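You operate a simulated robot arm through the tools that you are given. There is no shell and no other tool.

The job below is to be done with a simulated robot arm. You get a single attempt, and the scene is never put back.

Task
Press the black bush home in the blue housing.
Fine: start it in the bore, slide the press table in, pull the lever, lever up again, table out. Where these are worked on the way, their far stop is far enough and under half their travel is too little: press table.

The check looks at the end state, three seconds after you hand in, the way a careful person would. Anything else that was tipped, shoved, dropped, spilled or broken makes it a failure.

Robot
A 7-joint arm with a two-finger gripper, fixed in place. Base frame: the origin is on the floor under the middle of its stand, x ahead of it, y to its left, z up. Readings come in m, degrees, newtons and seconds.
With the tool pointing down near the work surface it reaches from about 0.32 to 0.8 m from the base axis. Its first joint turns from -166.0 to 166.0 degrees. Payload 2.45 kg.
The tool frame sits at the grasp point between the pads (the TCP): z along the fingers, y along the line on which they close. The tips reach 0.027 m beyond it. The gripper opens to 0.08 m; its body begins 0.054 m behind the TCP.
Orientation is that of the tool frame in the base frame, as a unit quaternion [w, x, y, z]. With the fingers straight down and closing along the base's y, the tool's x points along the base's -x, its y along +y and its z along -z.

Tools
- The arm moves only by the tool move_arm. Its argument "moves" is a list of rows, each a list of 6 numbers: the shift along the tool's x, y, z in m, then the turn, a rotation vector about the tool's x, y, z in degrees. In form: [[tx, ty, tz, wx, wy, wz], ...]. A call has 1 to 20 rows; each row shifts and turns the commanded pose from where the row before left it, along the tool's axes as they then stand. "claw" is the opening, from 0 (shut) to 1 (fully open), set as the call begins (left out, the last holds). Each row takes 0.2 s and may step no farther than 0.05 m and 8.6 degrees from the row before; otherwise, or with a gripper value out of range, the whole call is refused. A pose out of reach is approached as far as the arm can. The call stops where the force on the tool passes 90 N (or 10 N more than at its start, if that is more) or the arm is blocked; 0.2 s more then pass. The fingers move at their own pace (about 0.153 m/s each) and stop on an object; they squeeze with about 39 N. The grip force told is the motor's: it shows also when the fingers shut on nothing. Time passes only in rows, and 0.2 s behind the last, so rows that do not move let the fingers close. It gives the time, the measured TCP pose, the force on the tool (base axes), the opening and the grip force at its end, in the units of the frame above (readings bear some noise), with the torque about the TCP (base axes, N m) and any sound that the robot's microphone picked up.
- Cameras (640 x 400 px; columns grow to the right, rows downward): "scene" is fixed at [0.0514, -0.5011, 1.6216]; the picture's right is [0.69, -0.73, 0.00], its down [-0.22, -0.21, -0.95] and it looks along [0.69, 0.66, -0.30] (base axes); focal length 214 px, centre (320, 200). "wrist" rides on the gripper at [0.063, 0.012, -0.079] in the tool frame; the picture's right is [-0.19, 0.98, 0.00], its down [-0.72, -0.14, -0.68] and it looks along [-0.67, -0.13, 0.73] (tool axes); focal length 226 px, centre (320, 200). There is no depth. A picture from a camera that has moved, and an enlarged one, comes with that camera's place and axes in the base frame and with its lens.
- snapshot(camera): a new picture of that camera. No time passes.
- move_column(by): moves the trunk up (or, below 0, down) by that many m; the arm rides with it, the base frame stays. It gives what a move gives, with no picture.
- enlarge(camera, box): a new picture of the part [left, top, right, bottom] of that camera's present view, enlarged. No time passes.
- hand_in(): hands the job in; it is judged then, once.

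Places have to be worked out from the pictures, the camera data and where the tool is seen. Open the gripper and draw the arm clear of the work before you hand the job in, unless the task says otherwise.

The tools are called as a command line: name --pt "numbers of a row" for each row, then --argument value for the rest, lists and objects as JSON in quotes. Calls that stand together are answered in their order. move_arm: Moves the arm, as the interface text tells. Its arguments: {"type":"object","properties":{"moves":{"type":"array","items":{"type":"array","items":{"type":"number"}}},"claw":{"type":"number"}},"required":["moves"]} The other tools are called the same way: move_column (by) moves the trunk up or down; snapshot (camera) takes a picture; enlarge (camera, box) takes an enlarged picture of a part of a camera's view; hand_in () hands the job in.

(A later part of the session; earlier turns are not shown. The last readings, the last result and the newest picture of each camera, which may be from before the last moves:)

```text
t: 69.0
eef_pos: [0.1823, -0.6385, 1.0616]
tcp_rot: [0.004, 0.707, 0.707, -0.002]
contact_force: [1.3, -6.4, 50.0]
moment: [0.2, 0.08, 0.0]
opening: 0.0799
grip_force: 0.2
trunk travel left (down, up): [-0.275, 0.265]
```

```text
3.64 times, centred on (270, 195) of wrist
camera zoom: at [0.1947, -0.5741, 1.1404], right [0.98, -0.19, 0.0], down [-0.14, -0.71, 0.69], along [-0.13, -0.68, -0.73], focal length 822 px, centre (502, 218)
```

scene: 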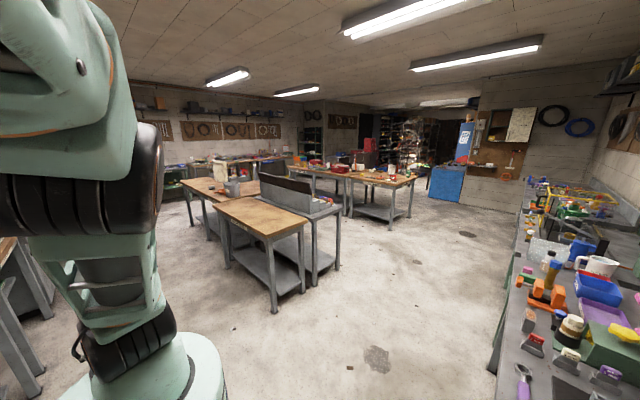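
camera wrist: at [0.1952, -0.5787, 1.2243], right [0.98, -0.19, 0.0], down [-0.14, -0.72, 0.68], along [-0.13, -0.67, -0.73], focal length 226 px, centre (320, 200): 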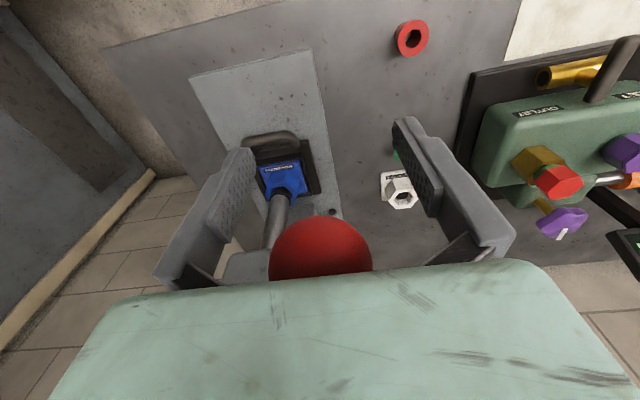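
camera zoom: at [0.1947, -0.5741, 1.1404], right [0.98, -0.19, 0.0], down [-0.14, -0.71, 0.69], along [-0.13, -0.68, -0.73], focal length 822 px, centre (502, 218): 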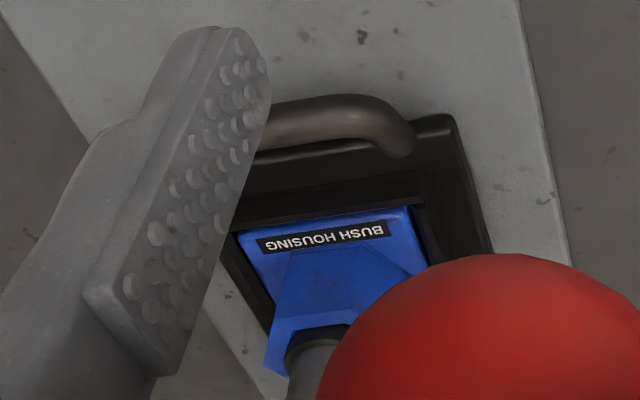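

50 N with little further travel, and by the lever angle (~97°) the flange should be on the boss. I lift the palm off and look from clear of the lever.

move_arm --pt "0 0 -0.01 0 0 0" --pt "0 0 -0.04 0 0 0" --pt "0 0 -0.04 0 0 0" --pt "0.03 -0.03 0 0 0 0" --pt "0 -0.04 0 0 0 0" --pt "0 0 0 0 0 0"

snapshot --camera "wrist"

enlarge --camera "wrist" --box '[240, 100, 400, 260]'

```text
t: 70.4
eef_pos: [0.1133, -0.6084, 1.1458]
tcp_rot: [0.0, 0.708, 0.707, 0.001]
contact_force: [0.9, -0.1, 0.1]
moment: [-0.01, -0.03, -0.03]
opening: 0.08
grip_force: 0.1
trunk travel left (down, up): [-0.275, 0.265]
```

```text
taken
camera wrist: at [0.1249, -0.5442, 1.2253], right [0.98, -0.19, 0.0], down [-0.14, -0.72, 0.68], along [-0.13, -0.67, -0.73], focal length 226 px, centre (320, 200)
```

wrist: 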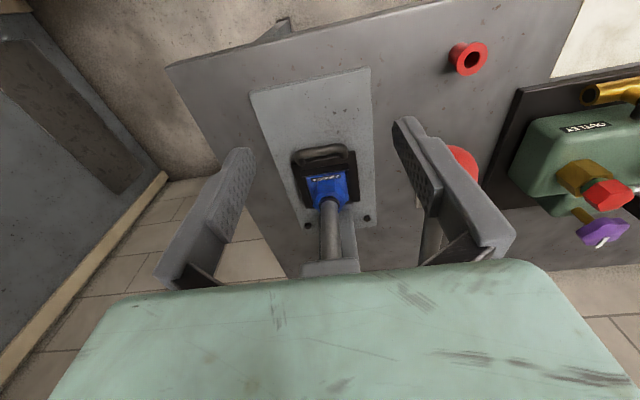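

```text
2.50 times, centred on (320, 180) of wrist
camera zoom: at [0.1249, -0.5442, 1.2253], right [0.98, -0.19, 0.0], down [-0.14, -0.72, 0.68], along [-0.13, -0.67, -0.73], focal length 565 px, centre (320, 250)
```

zoom: 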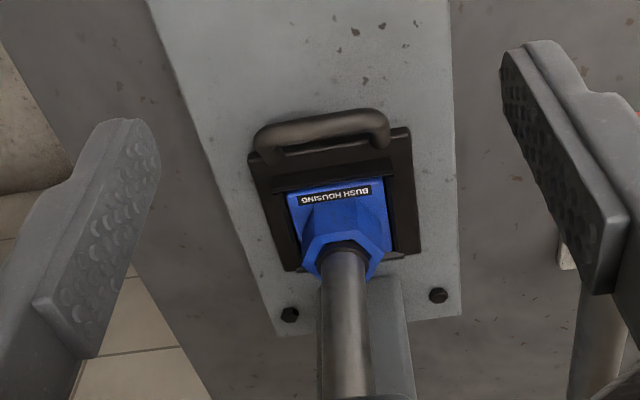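

enlarge --camera "wrist" --box '[295, 165, 365, 225]'

enlarge --camera "scene" --box '[480, 300, 640, 400]'

```text
6.67 times, centred on (330, 195) of wrist
camera zoom: at [0.1249, -0.5442, 1.2253], right [0.98, -0.19, 0.0], down [-0.14, -0.72, 0.68], along [-0.13, -0.67, -0.73], focal length 1507 px, centre (253, 233)
```

zoom: 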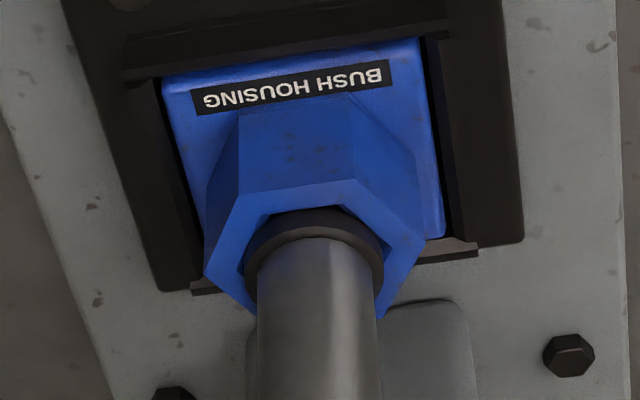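

```text
4.00 times, centred on (560, 350) of scene
camera zoom: at [0.0514, -0.5011, 1.6216], right [0.69, -0.73, 0.0], down [-0.22, -0.21, -0.95], along [0.69, 0.66, -0.3], focal length 858 px, centre (-640, -400)
```

zoom: 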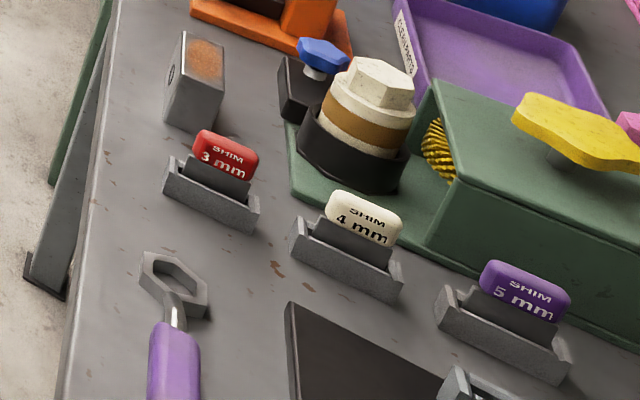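

The flange looks seated on the boss under the ram. Now the lever goes up again: I rise, come over the ball at x=0.1825 and tilt back to 34° to grip it.

move_arm --pt "0 0 -0.045 0 0 0" --pt "0.018 0.035 0 0 0 0" --pt "0 0.0342 0 0 0 0" --pt "0 0 0 0 -8.5 0" --pt "0 0 0 0 -8.5 0" --pt "0 0 0 0 -8.5 0" --pt "0 0 0 0 -8.5 0" --pt "0 0 0 0 0 0"

snapshot --camera "wrist"

```text
t: 72.2
eef_pos: [0.181, -0.5922, 1.1906]
tcp_rot: [0.208, 0.676, 0.676, -0.207]
contact_force: [0.0, 0.5, 0.2]
moment: [0.0, -0.02, 0.01]
opening: 0.08
grip_force: 0.1
trunk travel left (down, up): [-0.275, 0.265]
```

```text
taken
camera wrist: at [0.1936, -0.4941, 1.2206], right [0.98, -0.16, 0.11], down [-0.14, -0.21, 0.97], along [-0.13, -0.96, -0.23], focal length 226 px, centre (320, 200)
```

wrist: 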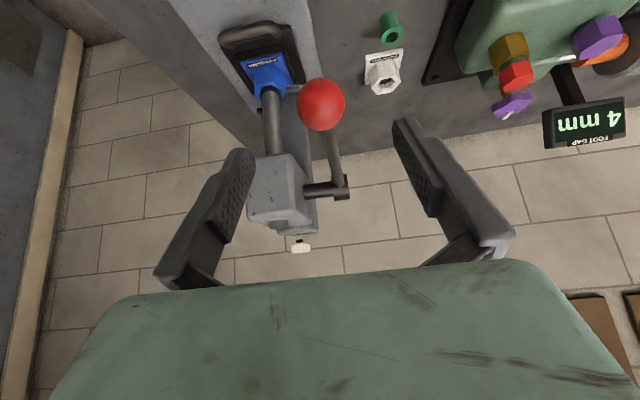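

enlarge --camera "wrist" --box '[220, 20, 380, 210]'

```text
2.11 times, centred on (300, 115) of wrist
camera zoom: at [0.1936, -0.4941, 1.2206], right [0.98, -0.16, 0.11], down [-0.14, -0.21, 0.97], along [-0.13, -0.96, -0.23], focal length 476 px, centre (362, 379)
```

zoom: 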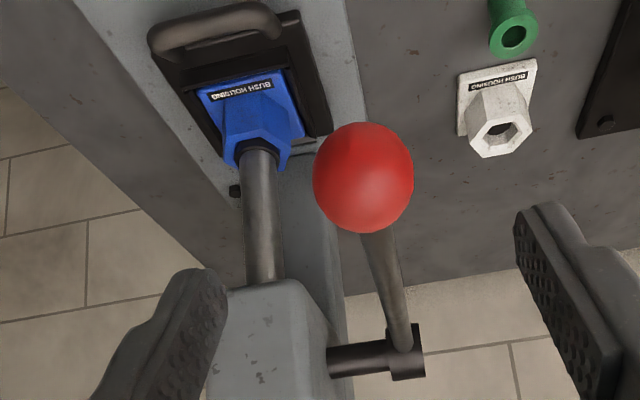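

Ball now at ≈ (0.183,-0.635,1.117). I bring the open fingers around it along the tool axis.

move_arm --pt "0.0057 0.001 0.02 0 0 0" --pt "0 0 0.033 0 0 0" --pt "0 0 0.032 0 0 0" --pt "0 0 0 0 0 0"

snapshot --camera "wrist"

```text
t: 73.2
eef_pos: [0.1831, -0.6356, 1.1152]
tcp_rot: [0.207, 0.676, 0.676, -0.207]
contact_force: [0.9, 0.1, -1.2]
moment: [0.01, -0.01, -0.01]
opening: 0.0799
grip_force: 0.0
trunk travel left (down, up): [-0.275, 0.265]
```

```text
taken
camera wrist: at [0.1953, -0.5375, 1.1459], right [0.98, -0.16, 0.11], down [-0.14, -0.21, 0.97], along [-0.13, -0.96, -0.23], focal length 226 px, centre (320, 200)
```

wrist: 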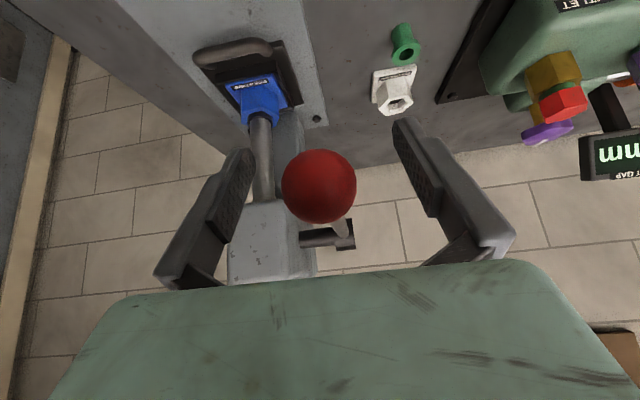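

The ball is centred between the pads. I close and start lifting it back along the arc.

move_arm --pt "0 0 0 0 0 0" --pt "0 0 0 0 0 0" --pt "0 0 0 0 0 0" --claw 0

move_arm --pt "-0.00436 0 -0.00692 0 0 0" --pt "-0.00466 0 -0.00672 0 0 0" --pt "-0.00495 0 -0.00651 0 0 0" --pt "-0.00523 0 -0.00629 0 0 0" --pt "0 0 0 0 0 0"

snapshot --camera "wrist"

```text
t: 74.0
eef_pos: [0.1827, -0.6365, 1.1151]
tcp_rot: [0.206, 0.677, 0.675, -0.207]
contact_force: [-3.3, -2.6, 0.1]
moment: [-0.18, 0.07, -0.07]
opening: 0.0352
grip_force: 44.9
trunk travel left (down, up): [-0.275, 0.265]
```

```text
t: 75.2
eef_pos: [0.1822, -0.6364, 1.1481]
tcp_rot: [0.207, 0.677, 0.676, -0.207]
contact_force: [-8.0, -0.7, -9.5]
moment: [1.13, -0.01, -0.08]
opening: 0.0353
grip_force: 44.5
trunk travel left (down, up): [-0.275, 0.265]
```

```text
taken
camera wrist: at [0.1944, -0.5383, 1.1787], right [0.98, -0.16, 0.11], down [-0.14, -0.22, 0.97], along [-0.13, -0.96, -0.23], focal length 226 px, centre (320, 200)
```

wrist: 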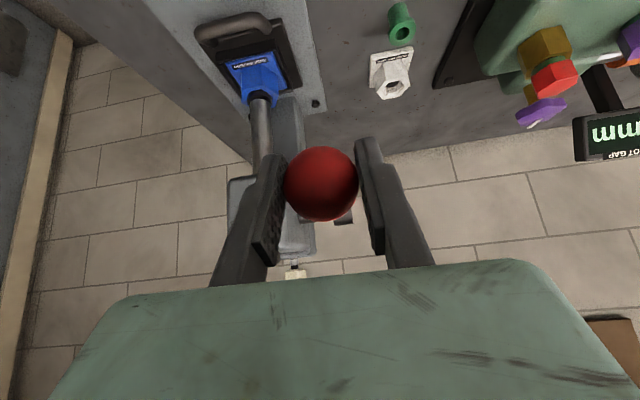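

The lever rises with the ball held. I continue up the arc.

move_arm --pt "-0.0055 0 -0.00605 0 0 0" --pt "-0.00576 0 -0.00581 0 0 0" --pt "-0.00601 0 -0.00555 0 0 0" --pt "-0.00624 0 -0.00529 0 0 0" --pt "-0.00647 0 -0.00501 0 0 0" --pt "-0.00668 0 -0.00472 0 0 0" --pt "0 0 0 0 0 0"

snapshot --camera "wrist"

enlarge --camera "wrist" --box '[200, 0, 320, 160]'

```text
t: 76.8
eef_pos: [0.1826, -0.6485, 1.1963]
tcp_rot: [0.206, 0.676, 0.676, -0.206]
contact_force: [-9.7, 4.1, -6.8]
moment: [1.21, 0.03, -0.06]
opening: 0.0356
grip_force: 45.0
trunk travel left (down, up): [-0.275, 0.265]
```

```text
taken
camera wrist: at [0.1944, -0.5499, 1.2273], right [0.98, -0.16, 0.11], down [-0.14, -0.21, 0.97], along [-0.13, -0.96, -0.23], focal length 226 px, centre (320, 200)
```

wrist: 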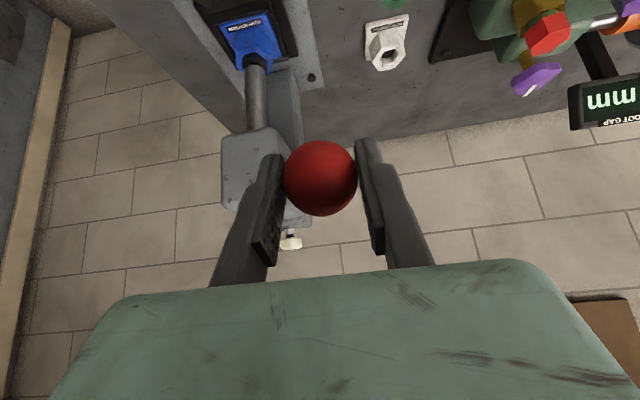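

```text
2.50 times, centred on (260, 80) of wrist
camera zoom: at [0.1944, -0.5499, 1.2273], right [0.98, -0.16, 0.11], down [-0.14, -0.21, 0.97], along [-0.13, -0.96, -0.23], focal length 565 px, centre (470, 500)
```

zoom: 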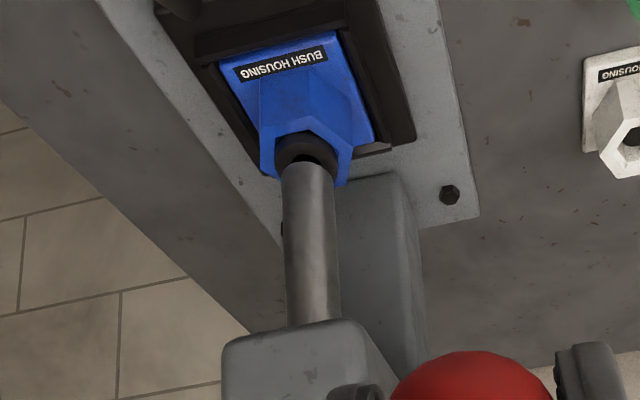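

The ram lifts off and the bush stays seated. I continue the lever upward.

move_arm --pt "-0.00688 0 -0.00443 0 0 0" --pt "-0.00707 0 -0.00412 0 0 0" --pt "-0.00724 0 -0.00381 0 0 0" --pt "-0.0074 0 -0.00349 0 0 0" --pt "-0.00754 0 -0.00316 0 0 0" --pt "-0.00767 0 -0.00283 0 0 0" --pt "-0.00779 0 -0.00249 0 0 0" --pt "0 0 0 0 0 0"

snapshot --camera "wrist"

```text
t: 78.6
eef_pos: [0.1826, -0.6774, 1.2467]
tcp_rot: [0.207, 0.677, 0.675, -0.208]
contact_force: [-10.0, 6.6, -2.9]
moment: [1.03, 0.08, -0.04]
opening: 0.0352
grip_force: 44.7
trunk travel left (down, up): [-0.275, 0.265]
```

```text
taken
camera wrist: at [0.1944, -0.5786, 1.2765], right [0.98, -0.16, 0.11], down [-0.14, -0.21, 0.97], along [-0.13, -0.96, -0.23], focal length 226 px, centre (320, 200)
```

wrist: 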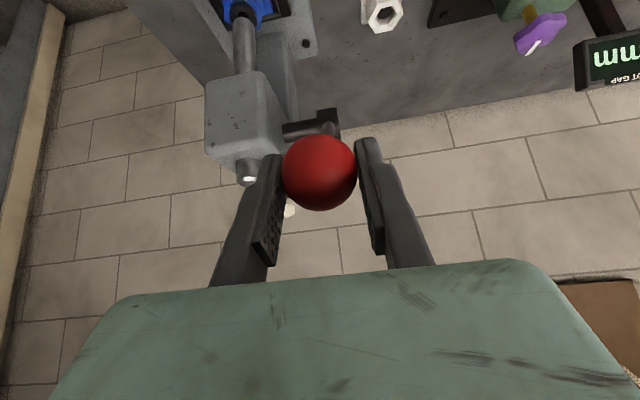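

The ball has slipped about 8 mm towards the fingertips, so I open, recentre on it and grip again.

move_arm --pt "0 0 0 0 0 0" --pt "0 0 0 0 0 0" --pt "0.003 0 0.0076 0 0 0" --pt "0 0 0 0 0 0" --claw 1

snapshot --camera "wrist"

```text
t: 79.6
eef_pos: [0.1837, -0.6783, 1.2368]
tcp_rot: [0.207, 0.676, 0.677, -0.207]
contact_force: [0.8, -0.7, -0.6]
moment: [0.03, 0.05, 0.0]
opening: 0.0799
grip_force: 0.0
trunk travel left (down, up): [-0.275, 0.265]
```

```text
taken
camera wrist: at [0.196, -0.5803, 1.2677], right [0.98, -0.16, 0.11], down [-0.14, -0.21, 0.97], along [-0.13, -0.96, -0.23], focal length 226 px, centre (320, 200)
```

wrist: 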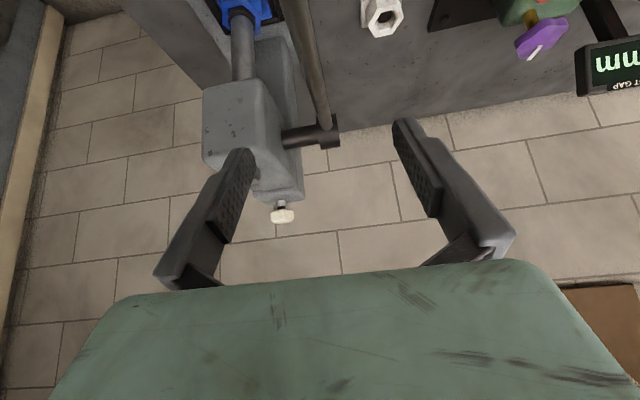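

The lever is not held mid-way: it fell back to its lower position when released. I go back to the ball at the bottom, to take it all the way up in one go this time.

move_arm --pt "0.0357 0 -0.024 0 0 0" --pt "0.0357 0 -0.024 0 0 0" --pt "0.0157 0 0.0232 0 0 0" --pt "0.0157 0 0.0232 0 0 0" --pt "0 0 0 0 0 0"

snapshot --camera "wrist"

enlarge --camera "wrist" --box '[220, 0, 380, 190]'

```text
t: 80.8
eef_pos: [0.182, -0.5907, 1.1821]
tcp_rot: [0.207, 0.676, 0.677, -0.206]
contact_force: [-0.1, -0.2, 0.0]
moment: [-0.01, 0.01, 0.0]
opening: 0.0798
grip_force: 0.0
trunk travel left (down, up): [-0.275, 0.265]
```

```text
taken
camera wrist: at [0.194, -0.4929, 1.2128], right [0.98, -0.16, 0.11], down [-0.14, -0.21, 0.97], along [-0.13, -0.96, -0.23], focal length 226 px, centre (320, 200)
```

wrist: 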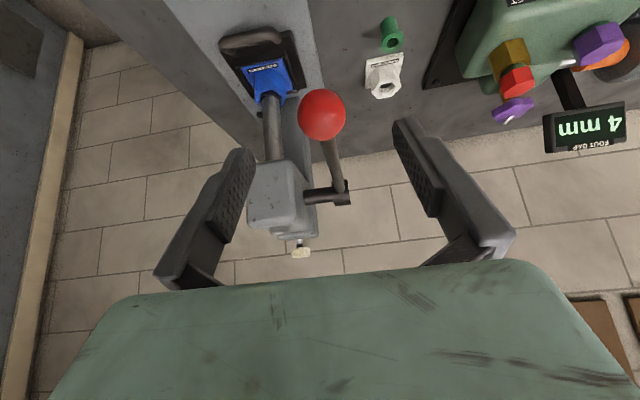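

```text
2.11 times, centred on (300, 95) of wrist
camera zoom: at [0.194, -0.4929, 1.2128], right [0.98, -0.16, 0.11], down [-0.14, -0.21, 0.97], along [-0.13, -0.96, -0.23], focal length 476 px, centre (362, 421)
```

zoom: 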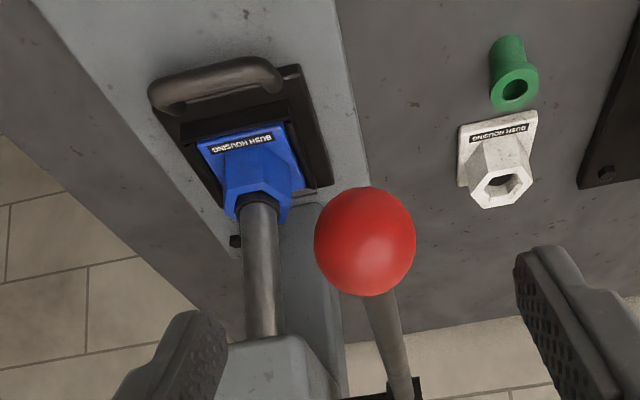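

The ball is at the same lower place (−0.637, 1.1155). To avoid slipping I will let the tool turn along with the lever, so I first back off a little and tilt further, to 65°.

move_arm --pt "0.04 0.0005 0.0128 0 0 0" --pt "0 0 0 0 -7.75 0" --pt "0 0 0 0 -7.75 0" --pt "0 0 0 0 -7.75 0" --pt "0 0 0 0 -7.75 0" --pt "0 0 0 0 0 0"

snapshot --camera "wrist"

```text
t: 82.2
eef_pos: [0.1834, -0.5663, 1.1496]
tcp_rot: [0.381, 0.595, 0.596, -0.38]
contact_force: [0.3, -0.2, 0.5]
moment: [0.03, -0.01, 0.01]
opening: 0.08
grip_force: 0.1
trunk travel left (down, up): [-0.275, 0.265]
```

```text
taken
camera wrist: at [0.1962, -0.4665, 1.1249], right [0.98, -0.08, 0.17], down [-0.14, 0.32, 0.94], along [-0.13, -0.95, 0.3], focal length 226 px, centre (320, 200)
```

wrist: 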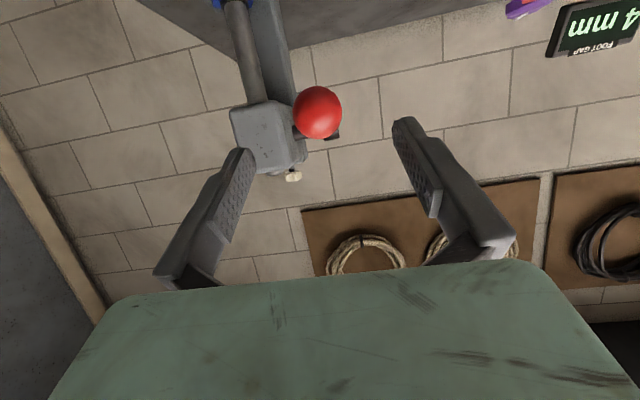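

The 65° tilt is reachable and the ball shows where expected. I move in along the tool axis and grip.

move_arm --pt "0.0017 0 0.03 0 0 0" --pt "0 0 0.03 0 0 0" --pt "0 0 0.019 0 0 0" --pt "0 0 0 0 0 0"

snapshot --camera "wrist"

```text
t: 83.2
eef_pos: [0.1832, -0.6389, 1.1129]
tcp_rot: [0.38, 0.597, 0.596, -0.381]
contact_force: [0.0, -0.4, 0.4]
moment: [0.02, -0.04, 0.04]
opening: 0.0798
grip_force: 0.1
trunk travel left (down, up): [-0.275, 0.265]
```

```text
taken
camera wrist: at [0.1962, -0.5386, 1.0889], right [0.98, -0.08, 0.17], down [-0.14, 0.31, 0.94], along [-0.13, -0.95, 0.3], focal length 226 px, centre (320, 200)
```

wrist: 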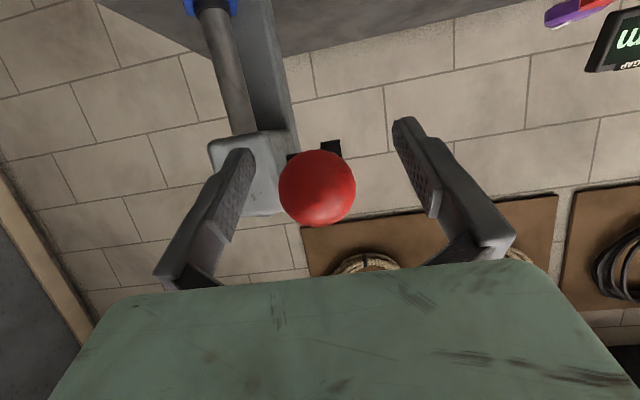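

Ball well centred. I close on it, then raise with the tool turning 1.4° per row along with the lever.

move_arm --pt "0 0 0 0 0 0" --pt "0 0 0 0 0 0" --pt "0 0 0 0 0 0" --claw 0

move_arm --pt "-0.00707 0 -0.00383 0 1.4 0" --pt "-0.00714 0 -0.00369 0 1.4 0" --pt "-0.00722 0 -0.00355 0 1.4 0" --pt "-0.00728 0 -0.0034 0 1.4 0" --pt "-0.00735 0 -0.00326 0 1.4 0" --pt "-0.00741 0 -0.00311 0 1.4 0" --pt "0 0 0 0 0 0"

snapshot --camera "wrist"

```text
t: 84.0
eef_pos: [0.1823, -0.6398, 1.1126]
tcp_rot: [0.38, 0.597, 0.595, -0.381]
contact_force: [-8.1, -5.0, 0.6]
moment: [-0.18, 0.1, -0.16]
opening: 0.0354
grip_force: 45.3
trunk travel left (down, up): [-0.275, 0.265]
```

```text
t: 85.6
eef_pos: [0.1816, -0.641, 1.1625]
tcp_rot: [0.336, 0.622, 0.623, -0.335]
contact_force: [-11.0, -0.9, -6.6]
moment: [0.93, -0.07, 0.03]
opening: 0.0353
grip_force: 45.0
trunk travel left (down, up): [-0.275, 0.265]
```

```text
taken
camera wrist: at [0.1944, -0.5392, 1.1529], right [0.98, -0.11, 0.16], down [-0.14, 0.17, 0.97], along [-0.13, -0.98, 0.15], focal length 226 px, centre (320, 200)
```

wrist: 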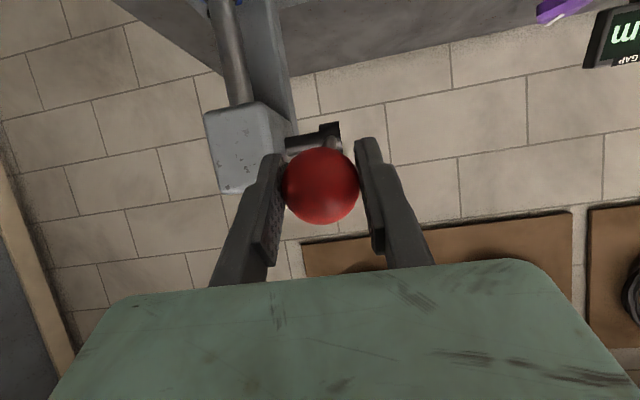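

The ball stays centred in the grip. I continue the arc, easing 1 mm in x to take out the side load.

move_arm --pt "-0.00747 -0.001 -0.00297 0 1.4 0" --pt "-0.00753 0 -0.00282 0 1.4 0" --pt "-0.00758 0 -0.00267 0 1.4 0" --pt "-0.00763 0 -0.00252 0 1.4 0" --pt "-0.00768 0 -0.00237 0 1.4 0" --pt "-0.00773 0 -0.00222 0 1.4 0" --pt "-0.00777 0 -0.00206 0 1.4 0" --pt "-0.00781 0 -0.00191 0 1.4 0"

snapshot --camera "wrist"

```text
t: 87.4
eef_pos: [0.1832, -0.663, 1.2205]
tcp_rot: [0.272, 0.653, 0.652, -0.273]
contact_force: [-1.2, 2.2, -6.8]
moment: [0.99, -0.12, 0.13]
opening: 0.0354
grip_force: 45.1
trunk travel left (down, up): [-0.275, 0.265]
```

```text
taken
camera wrist: at [0.1942, -0.561, 1.2321], right [0.98, -0.14, 0.14], down [-0.14, -0.02, 0.99], along [-0.13, -0.99, -0.04], focal length 226 px, centre (320, 200)
```

wrist: 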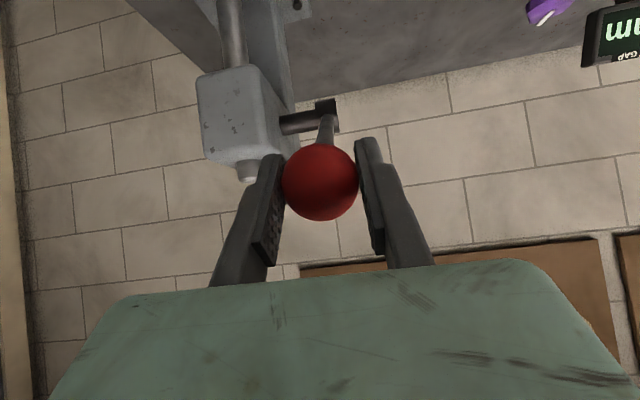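

Only 2 mm of slip so far. I continue.

move_arm --pt "-0.00785 0 -0.00176 0 1.4 0" --pt "-0.00788 0 -0.0016 0 1.4 0" --pt "-0.00791 0 -0.00145 0 1.4 0" --pt "-0.00794 0 -0.00129 0 1.4 0" --pt "-0.00796 0 -0.00113 0 1.4 0" --pt "-0.00798 0 -0.00098 0 1.4 0" --pt "-0.008 0 -0.00082 0 1.4 0" --pt "-0.00801 0 -0.00066 0 1.4 0"

snapshot --camera "wrist"

```text
t: 89.2
eef_pos: [0.1824, -0.7038, 1.2701]
tcp_rot: [0.208, 0.676, 0.675, -0.209]
contact_force: [-1.3, 7.6, -0.9]
moment: [0.96, -0.02, -0.05]
opening: 0.0351
grip_force: 45.2
trunk travel left (down, up): [-0.275, 0.265]
```

```text
taken
camera wrist: at [0.1943, -0.6057, 1.3002], right [0.98, -0.16, 0.11], down [-0.14, -0.21, 0.97], along [-0.13, -0.96, -0.23], focal length 226 px, centre (320, 200)
```

wrist: 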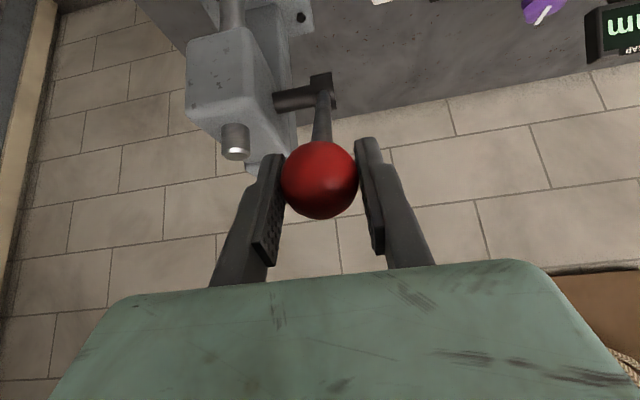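

move_arm --pt "-0.00802 0 -0.0005 0 1.4 0" --pt "-0.00803 0 -0.00034 0 1.4 0" --pt "-0.00804 0 -0.00018 0 1.4 0" --pt "-0.00804 0 -3e-05 0 1.4 0" --pt "-0.00804 0 0.00013 0 1.4 0" --pt "-0.00803 0 0.00029 0 1.4 0" --pt "-0.00803 0 0.00045 0 1.4 0"

snapshot --camera "wrist"

```text
t: 90.8
eef_pos: [0.1812, -0.7514, 1.301]
tcp_rot: [0.15, 0.691, 0.691, -0.15]
contact_force: [-1.4, 9.0, 4.3]
moment: [0.98, 0.03, -0.02]
opening: 0.0352
grip_force: 44.8
trunk travel left (down, up): [-0.275, 0.265]
```

```text
taken
camera wrist: at [0.1943, -0.6601, 1.3457], right [0.98, -0.18, 0.08], down [-0.14, -0.37, 0.92], along [-0.13, -0.91, -0.39], focal length 226 px, centre (320, 200)
```

wrist: 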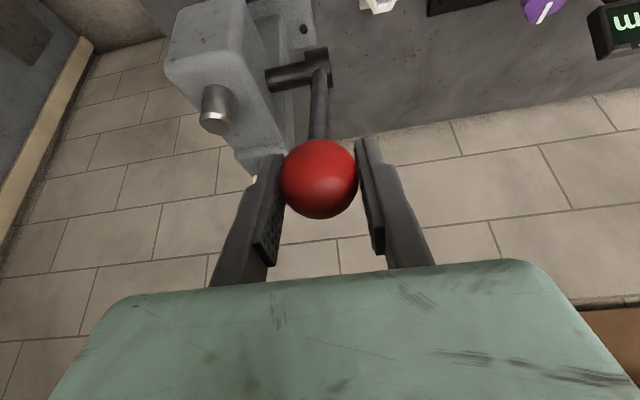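

Nearly up (about 21° from vertical). I continue to the starting angle and feel for the stop.

move_arm --pt "-0.00802 0 0.00061 0 1.4 0" --pt "-0.008 0 0.00076 0 1.4 0" --pt "-0.00799 0 0.00092 0 1.4 0" --pt "-0.00797 0 0.00108 0 1.4 0" --pt "0 0 0 0 0 0"

snapshot --camera "wrist"

```text
t: 92.0
eef_pos: [0.182, -0.781, 1.3095]
tcp_rot: [0.117, 0.698, 0.697, -0.118]
contact_force: [0.3, 4.8, 14.2]
moment: [0.08, -0.03, 0.05]
opening: 0.0354
grip_force: 44.6
trunk travel left (down, up): [-0.275, 0.265]
```

```text
taken
camera wrist: at [0.1942, -0.695, 1.3639], right [0.98, -0.18, 0.06], down [-0.14, -0.46, 0.88], along [-0.13, -0.87, -0.47], focal length 226 px, centre (320, 200)
```

wrist: 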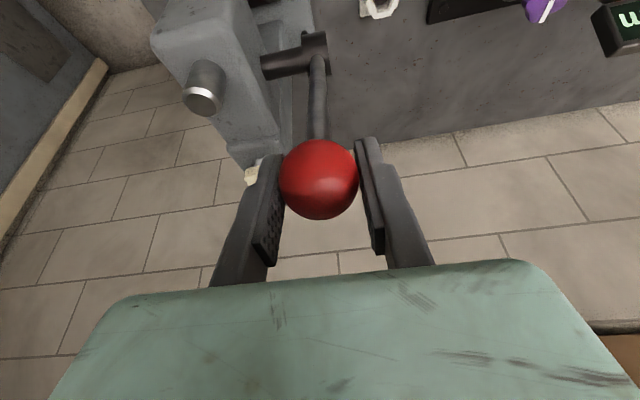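

At y=-0.781 with 14 N upward, my arc is slightly flat; I correct upward and go the last centimetre to the starting position (y≈-0.791).

move_arm --pt "-0.0062 0 0.0005 0 0 0" --pt "-0.0055 0 0.0007 0 0 0" --pt "0 0 0 0 0 0"

snapshot --camera "wrist"

```text
t: 92.8
eef_pos: [0.182, -0.7872, 1.3102]
tcp_rot: [0.116, 0.697, 0.698, -0.116]
contact_force: [3.5, 7.2, 17.2]
moment: [0.67, -0.14, 0.04]
opening: 0.035
grip_force: 44.8
out of reach, approached as far as the arm can: row 2
trunk travel left (down, up): [-0.275, 0.265]
```

```text
taken
camera wrist: at [0.1941, -0.7007, 1.3648], right [0.98, -0.18, 0.06], down [-0.14, -0.46, 0.88], along [-0.13, -0.87, -0.47], focal length 226 px, centre (320, 200)
```

wrist: 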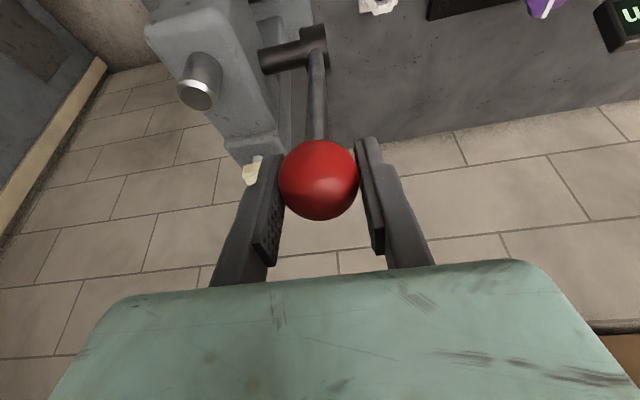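

The pose hit the reach limit with this tilt, about 1° short of the start angle. I tilt the tool back a bit to gain reach and push the last millimetres.

move_arm --pt "0 0 0 0 -4 0" --pt "0 0 0 0 -4.5 0" --pt "-0.0047 0 0.0015 0 0 0" --pt "-0.0037 0 0.0015 0 0 0" --pt "0 0 0 0 0 0"

snapshot --camera "wrist"

```text
t: 94.0
eef_pos: [0.1822, -0.7957, 1.3104]
tcp_rot: [0.166, 0.688, 0.687, -0.167]
contact_force: [5.4, 16.4, 1.4]
moment: [-0.47, -0.01, 0.0]
opening: 0.0351
grip_force: 44.4
trunk travel left (down, up): [-0.275, 0.265]
```

```text
taken
camera wrist: at [0.1942, -0.7028, 1.351], right [0.98, -0.17, 0.09], down [-0.14, -0.33, 0.94], along [-0.13, -0.93, -0.34], focal length 226 px, centre (320, 200)
```

wrist: 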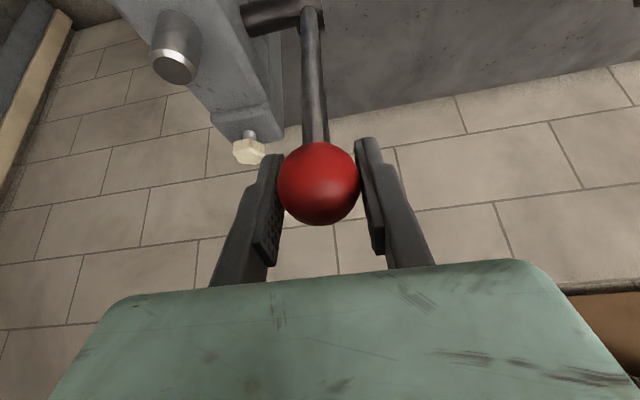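

The ball is back at (−0.793, 1.310), its starting place, pressing 16 N on the stop. I open and check that the lever stays.

move_arm --pt "0 0 0 0 0 0" --pt "0 0 0 0 0 0" --pt "0 0 0 0 0 0" --pt "0 0 0 0 0 0" --pt "0 0 0 0 0 0" --claw 1

snapshot --camera "wrist"

```text
t: 95.2
eef_pos: [0.181, -0.7992, 1.3092]
tcp_rot: [0.167, 0.687, 0.687, -0.166]
contact_force: [-0.6, -0.2, -0.8]
moment: [0.04, 0.01, -0.01]
opening: 0.08
grip_force: 0.0
trunk travel left (down, up): [-0.275, 0.265]
```

```text
taken
camera wrist: at [0.1933, -0.7054, 1.3506], right [0.98, -0.17, 0.09], down [-0.14, -0.33, 0.93], along [-0.13, -0.93, -0.34], focal length 226 px, centre (320, 200)
```

wrist: 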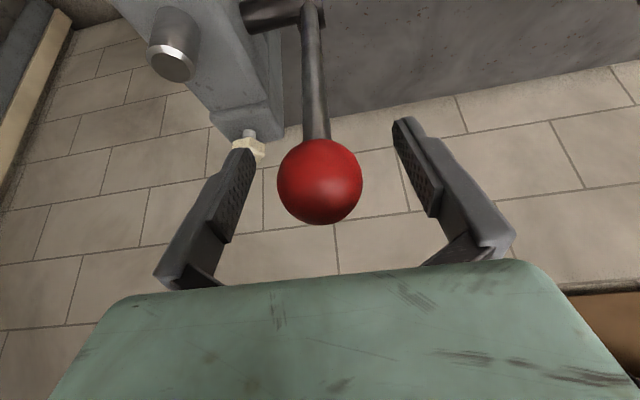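

The lever stays up on its own. I withdraw along the tool axis and look again.

move_arm --pt "0 0 -0.03 0 0 0" --pt "0 0 -0.04 0 0 0" --pt "0 0 -0.04 0 0 0" --pt "0.04 0 0 0 0 0" --pt "0.04 0 0 0 0 0" --pt "0 0 0 0 0 0"

snapshot --camera "wrist"

```text
t: 96.6
eef_pos: [0.1808, -0.6785, 1.3687]
tcp_rot: [0.167, 0.687, 0.687, -0.168]
contact_force: [0.4, -0.3, -0.3]
moment: [0.01, 0.0, -0.03]
opening: 0.0801
grip_force: 0.1
trunk travel left (down, up): [-0.275, 0.265]
```

```text
taken
camera wrist: at [0.1931, -0.585, 1.4097], right [0.98, -0.17, 0.09], down [-0.14, -0.33, 0.93], along [-0.13, -0.93, -0.34], focal length 226 px, centre (320, 200)
```

wrist: 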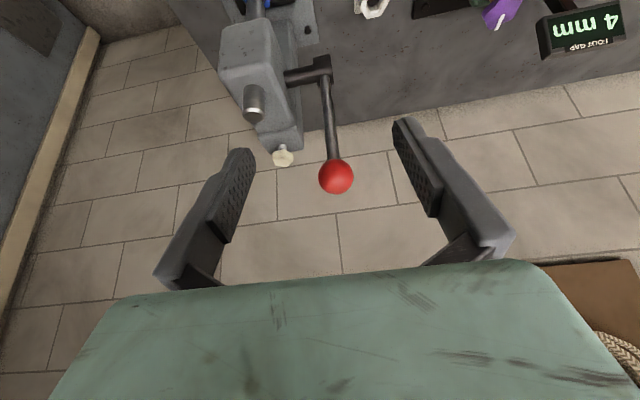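

The lever is up. Next the table comes out: I close the fingers, return in front of the press at x=0.0925 and descend to look at the handle in its pushed-in position.

move_arm --pt "0 0 0 0 2.5 0" --pt "0.0356 0 -0.0166 0 0 0" --pt "0.0356 0 -0.0166 0 0 0" --pt "0 -0.044 0 0 0 0" --pt "0 -0.0445 0 0 0 0" --pt "0.0203 0 0.0435 0 0 0" --pt "0.0203 0 0.0435 0 0 0" --pt "0.0203 0 0.0435 0 0 0" --pt "0.0203 0 0.0435 0 0 0" --pt "0.0203 0 0.0435 0 0 0" --pt "0.0203 0 0.0435 0 0 0" --pt "0 0 0 0 0 0" --claw 0.6

snapshot --camera "wrist"

enlarge --camera "wrist" --box '[250, 50, 400, 230]'

```text
t: 99.2
eef_pos: [0.0909, -0.5968, 1.0825]
tcp_rot: [0.152, 0.691, 0.691, -0.152]
contact_force: [0.3, 0.1, -0.2]
moment: [0.0, -0.02, 0.02]
opening: 0.048
grip_force: 0.0
trunk travel left (down, up): [-0.275, 0.265]
```

```text
taken
camera wrist: at [0.1031, -0.5049, 1.1283], right [0.98, -0.18, 0.08], down [-0.14, -0.37, 0.92], along [-0.13, -0.91, -0.38], focal length 226 px, centre (320, 200)
```

wrist: 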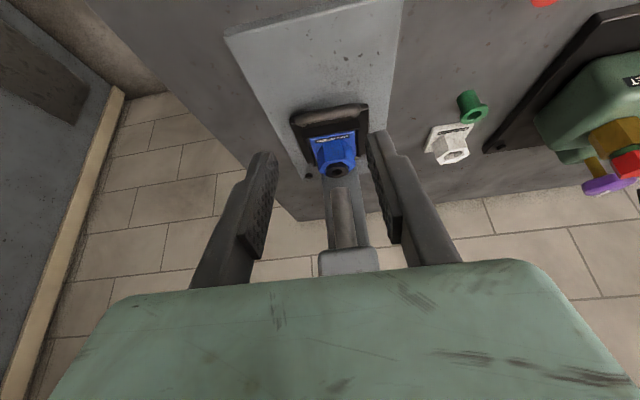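

```text
2.22 times, centred on (325, 140) of wrist
camera zoom: at [0.1031, -0.5049, 1.1283], right [0.98, -0.18, 0.08], down [-0.14, -0.37, 0.92], along [-0.13, -0.91, -0.38], focal length 502 px, centre (309, 333)
```

zoom: 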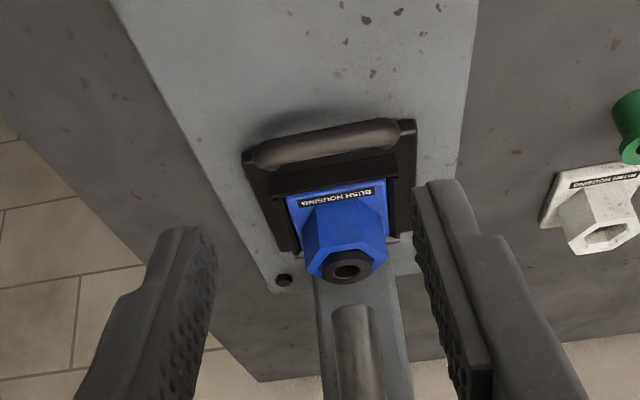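

enlarge --camera "wrist" --box '[295, 90, 375, 190]'

```text
4.00 times, centred on (335, 140) of wrist
camera zoom: at [0.1031, -0.5049, 1.1283], right [0.98, -0.18, 0.08], down [-0.14, -0.37, 0.92], along [-0.13, -0.91, -0.38], focal length 904 px, centre (260, 440)
```

zoom: 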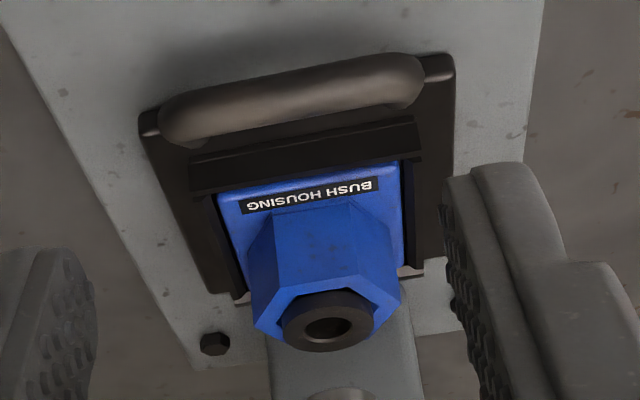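

The bush sits down on the boss. The bar is at (0.0914,-0.719,0.931); I close the fingers and move over the handle, stopping above it to check.

move_arm --pt "0.0196 0.0005 0.0419 0 0 0" --pt "0.0196 0 0.0419 0 0 0" --pt "-0.0311 0 0.0145 0 0 0" --pt "-0.0311 0 0.0145 0 0 0" --pt "-0.0311 0 0.0145 0 0 0" --pt "0 0 0 0 0 0" --claw 0

snapshot --camera "wrist"

enlarge --camera "wrist" --box '[240, 60, 400, 230]'

```text
t: 100.6
eef_pos: [0.0921, -0.6994, 0.9912]
tcp_rot: [0.152, 0.691, 0.69, -0.152]
contact_force: [0.5, -0.2, 0.5]
moment: [-0.02, -0.01, 0.0]
opening: 0.0
grip_force: 29.6
trunk travel left (down, up): [-0.275, 0.265]
```

```text
taken
camera wrist: at [0.1036, -0.6082, 1.0356], right [0.98, -0.17, 0.08], down [-0.14, -0.37, 0.92], along [-0.13, -0.91, -0.38], focal length 226 px, centre (320, 200)
```

wrist: 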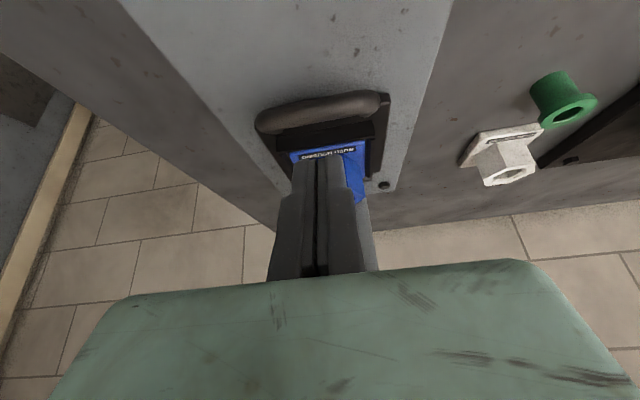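

```text
2.35 times, centred on (320, 145) of wrist
camera zoom: at [0.1036, -0.6082, 1.0356], right [0.98, -0.17, 0.08], down [-0.14, -0.37, 0.92], along [-0.13, -0.91, -0.38], focal length 532 px, centre (320, 329)
```

zoom: 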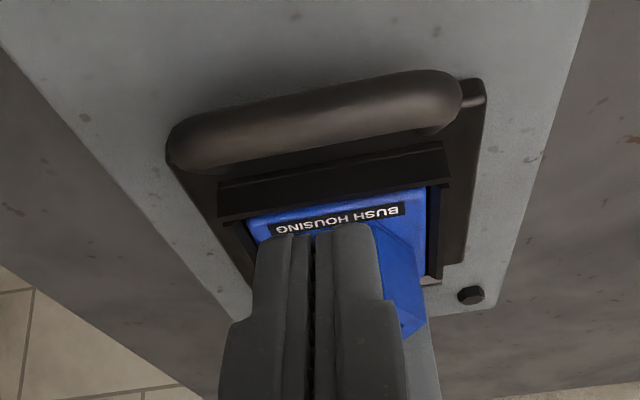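

Fingers are above and in front of the housing; next I go behind the bar (y=-0.738) at this height and then lower into the loop.

move_arm --pt "-0.0175 0 0.0082 0 0 0" --pt "-0.0175 0 0.0081 0 0 0" --pt "0.0065 0 0.014 0 0 0" --pt "0 0 0 0 0 0"

snapshot --camera "wrist"

enlarge --camera "wrist" --box '[240, 60, 400, 230]'

```text
t: 101.6
eef_pos: [0.0923, -0.738, 0.9746]
tcp_rot: [0.152, 0.691, 0.69, -0.152]
contact_force: [0.7, -0.4, 0.2]
moment: [0.03, -0.02, -0.02]
opening: 0.0
grip_force: 29.9
trunk travel left (down, up): [-0.275, 0.265]
```

```text
taken
camera wrist: at [0.1053, -0.6462, 1.0195], right [0.98, -0.18, 0.08], down [-0.14, -0.37, 0.92], along [-0.13, -0.91, -0.38], focal length 226 px, centre (320, 200)
```

wrist: 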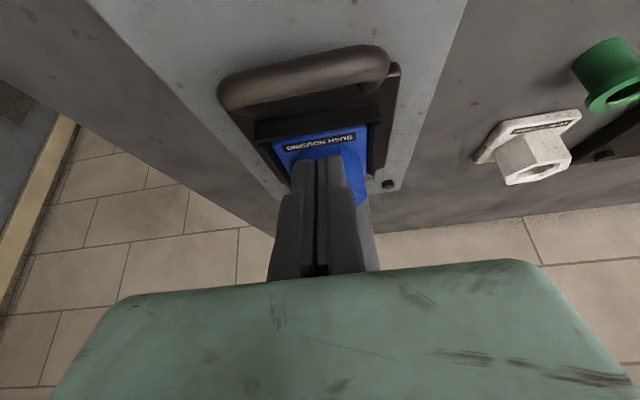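

```text
2.35 times, centred on (320, 145) of wrist
camera zoom: at [0.1053, -0.6462, 1.0195], right [0.98, -0.18, 0.08], down [-0.14, -0.37, 0.92], along [-0.13, -0.91, -0.38], focal length 532 px, centre (320, 329)
```

zoom: 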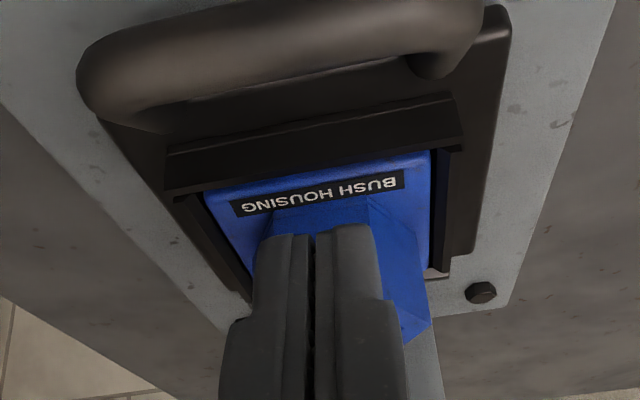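

The spot under the fingertips lies behind the bar as intended. I lower the last 30 mm into the loop, gently.

move_arm --pt "0.0042 0 0.0091 0 0 0" --pt "0.0042 0 0.0091 0 0 0" --pt "0.0041 0 0.0087 0 0 0" --pt "0 0 0 0 0 0"

snapshot --camera "wrist"

enlarge --camera "wrist" --box '[220, 60, 420, 240]'

```text
t: 102.6
eef_pos: [0.0934, -0.7381, 0.9434]
tcp_rot: [0.152, 0.691, 0.69, -0.152]
contact_force: [-0.3, 0.0, 1.0]
moment: [-0.03, 0.02, 0.04]
opening: 0.0
grip_force: 30.2
trunk travel left (down, up): [-0.275, 0.265]
```

```text
taken
camera wrist: at [0.1052, -0.6463, 0.9896], right [0.98, -0.18, 0.08], down [-0.14, -0.37, 0.92], along [-0.13, -0.91, -0.38], focal length 226 px, centre (320, 200)
```

wrist: 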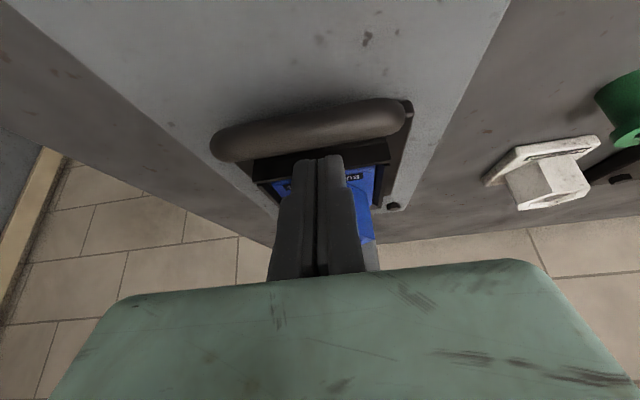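

```text
2.22 times, centred on (320, 150) of wrist
camera zoom: at [0.1052, -0.6463, 0.9896], right [0.98, -0.18, 0.08], down [-0.14, -0.37, 0.92], along [-0.13, -0.91, -0.38], focal length 502 px, centre (320, 311)
```

zoom: 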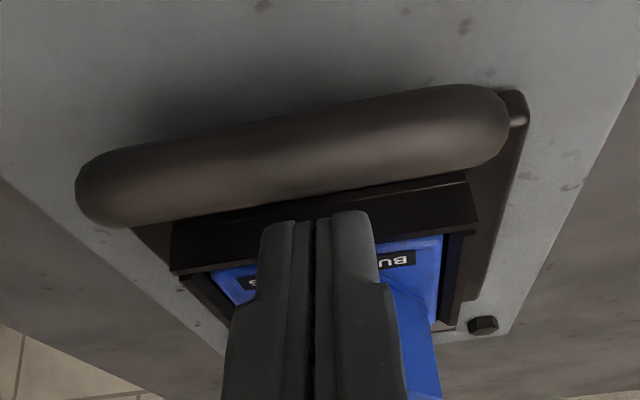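

The fingertips are behind the bar and about 12 mm below its centre line. I lower 4 mm more and start pulling towards +y.

move_arm --pt "0.0017 0 0.0036 0 0 0" --pt "0.0054 0 -0.0025 0 0 0" --pt "0.0054 0 -0.0025 0 0 0" --pt "0.0054 0 -0.0025 0 0 0" --pt "0.0054 0 -0.0025 0 0 0" --pt "0.0054 0 -0.0025 0 0 0" --pt "0 0 0 0 0 0"

enlarge --camera "wrist" --box '[220, 60, 420, 240]'

```text
t: 104.2
eef_pos: [0.093, -0.7093, 0.9383]
tcp_rot: [0.151, 0.691, 0.691, -0.151]
contact_force: [1.6, -0.4, -0.6]
moment: [-0.03, -0.04, 0.03]
opening: 0.0
grip_force: 30.0
trunk travel left (down, up): [-0.275, 0.265]
```

```text
2.22 times, centred on (320, 150) of wrist
camera zoom: at [0.1049, -0.6169, 0.9852], right [0.98, -0.18, 0.08], down [-0.14, -0.37, 0.92], along [-0.13, -0.91, -0.38], focal length 502 px, centre (320, 311)
```

zoom: 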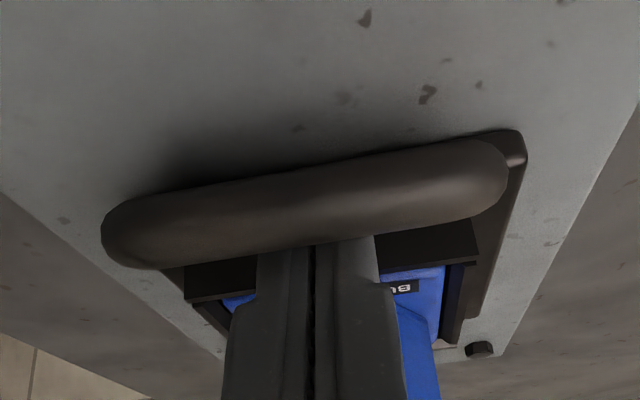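

The bar now hides the tips and the table follows. I keep pulling slowly.

move_arm --pt "0.0054 0 -0.0025 0 0 0" --pt "0.0054 0 -0.0025 0 0 0" --pt "0.0054 0 -0.0025 0 0 0" --pt "0.0054 0 -0.0025 0 0 0" --pt "0.0054 0 -0.0025 0 0 0" --pt "0.0054 0 -0.0025 0 0 0" --pt "0.0054 0 -0.0025 0 0 0" --pt "0.0054 0 -0.0025 0 0 0" --pt "0.0054 0 -0.0025 0 0 0" --pt "0.0054 0 -0.0025 0 0 0" --pt "0 0 0 0 0 0"

snapshot --camera "wrist"

```text
t: 106.6
eef_pos: [0.0923, -0.649, 0.9388]
tcp_rot: [0.153, 0.69, 0.691, -0.151]
contact_force: [0.5, -1.1, 1.4]
moment: [-0.03, -0.01, -0.03]
opening: 0.0
grip_force: 29.2
trunk travel left (down, up): [-0.275, 0.265]
```

```text
taken
camera wrist: at [0.1051, -0.5568, 0.9856], right [0.98, -0.18, 0.08], down [-0.14, -0.37, 0.92], along [-0.13, -0.91, -0.38], focal length 226 px, centre (320, 200)
```

wrist: 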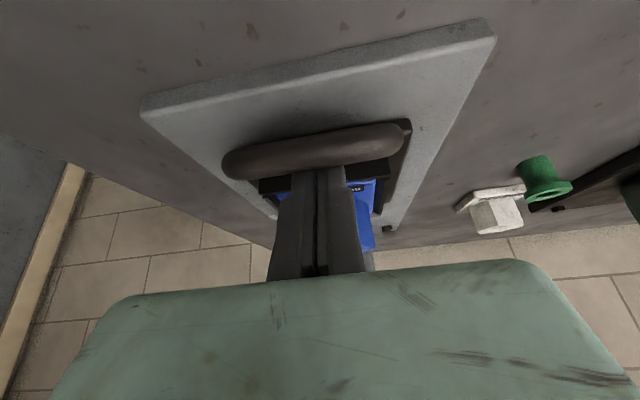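

move_arm --pt "0.0054 0 -0.0025 0 0 0" --pt "0.0054 0 -0.0025 0 0 0" --pt "0.0054 0 -0.0025 0 0 0" --pt "0.0054 0 -0.0025 0 0 0" --pt "0.0036 0 -0.0017 0 0 0" --pt "0.0027 0 -0.0013 0 0 0" --pt "0 0 0 0 0 0"

snapshot --camera "wrist"

```text
t: 108.2
eef_pos: [0.0928, -0.6192, 0.9396]
tcp_rot: [0.152, 0.69, 0.691, -0.15]
contact_force: [-0.1, 0.4, -0.7]
moment: [-0.01, 0.0, -0.04]
opening: 0.0003
grip_force: 29.5
trunk travel left (down, up): [-0.275, 0.265]
```

```text
taken
camera wrist: at [0.1055, -0.5268, 0.9854], right [0.98, -0.18, 0.08], down [-0.14, -0.37, 0.92], along [-0.13, -0.91, -0.38], focal length 226 px, centre (320, 200)
```

wrist: 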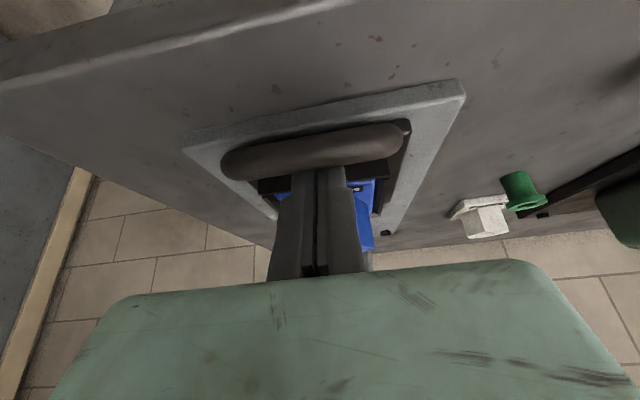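

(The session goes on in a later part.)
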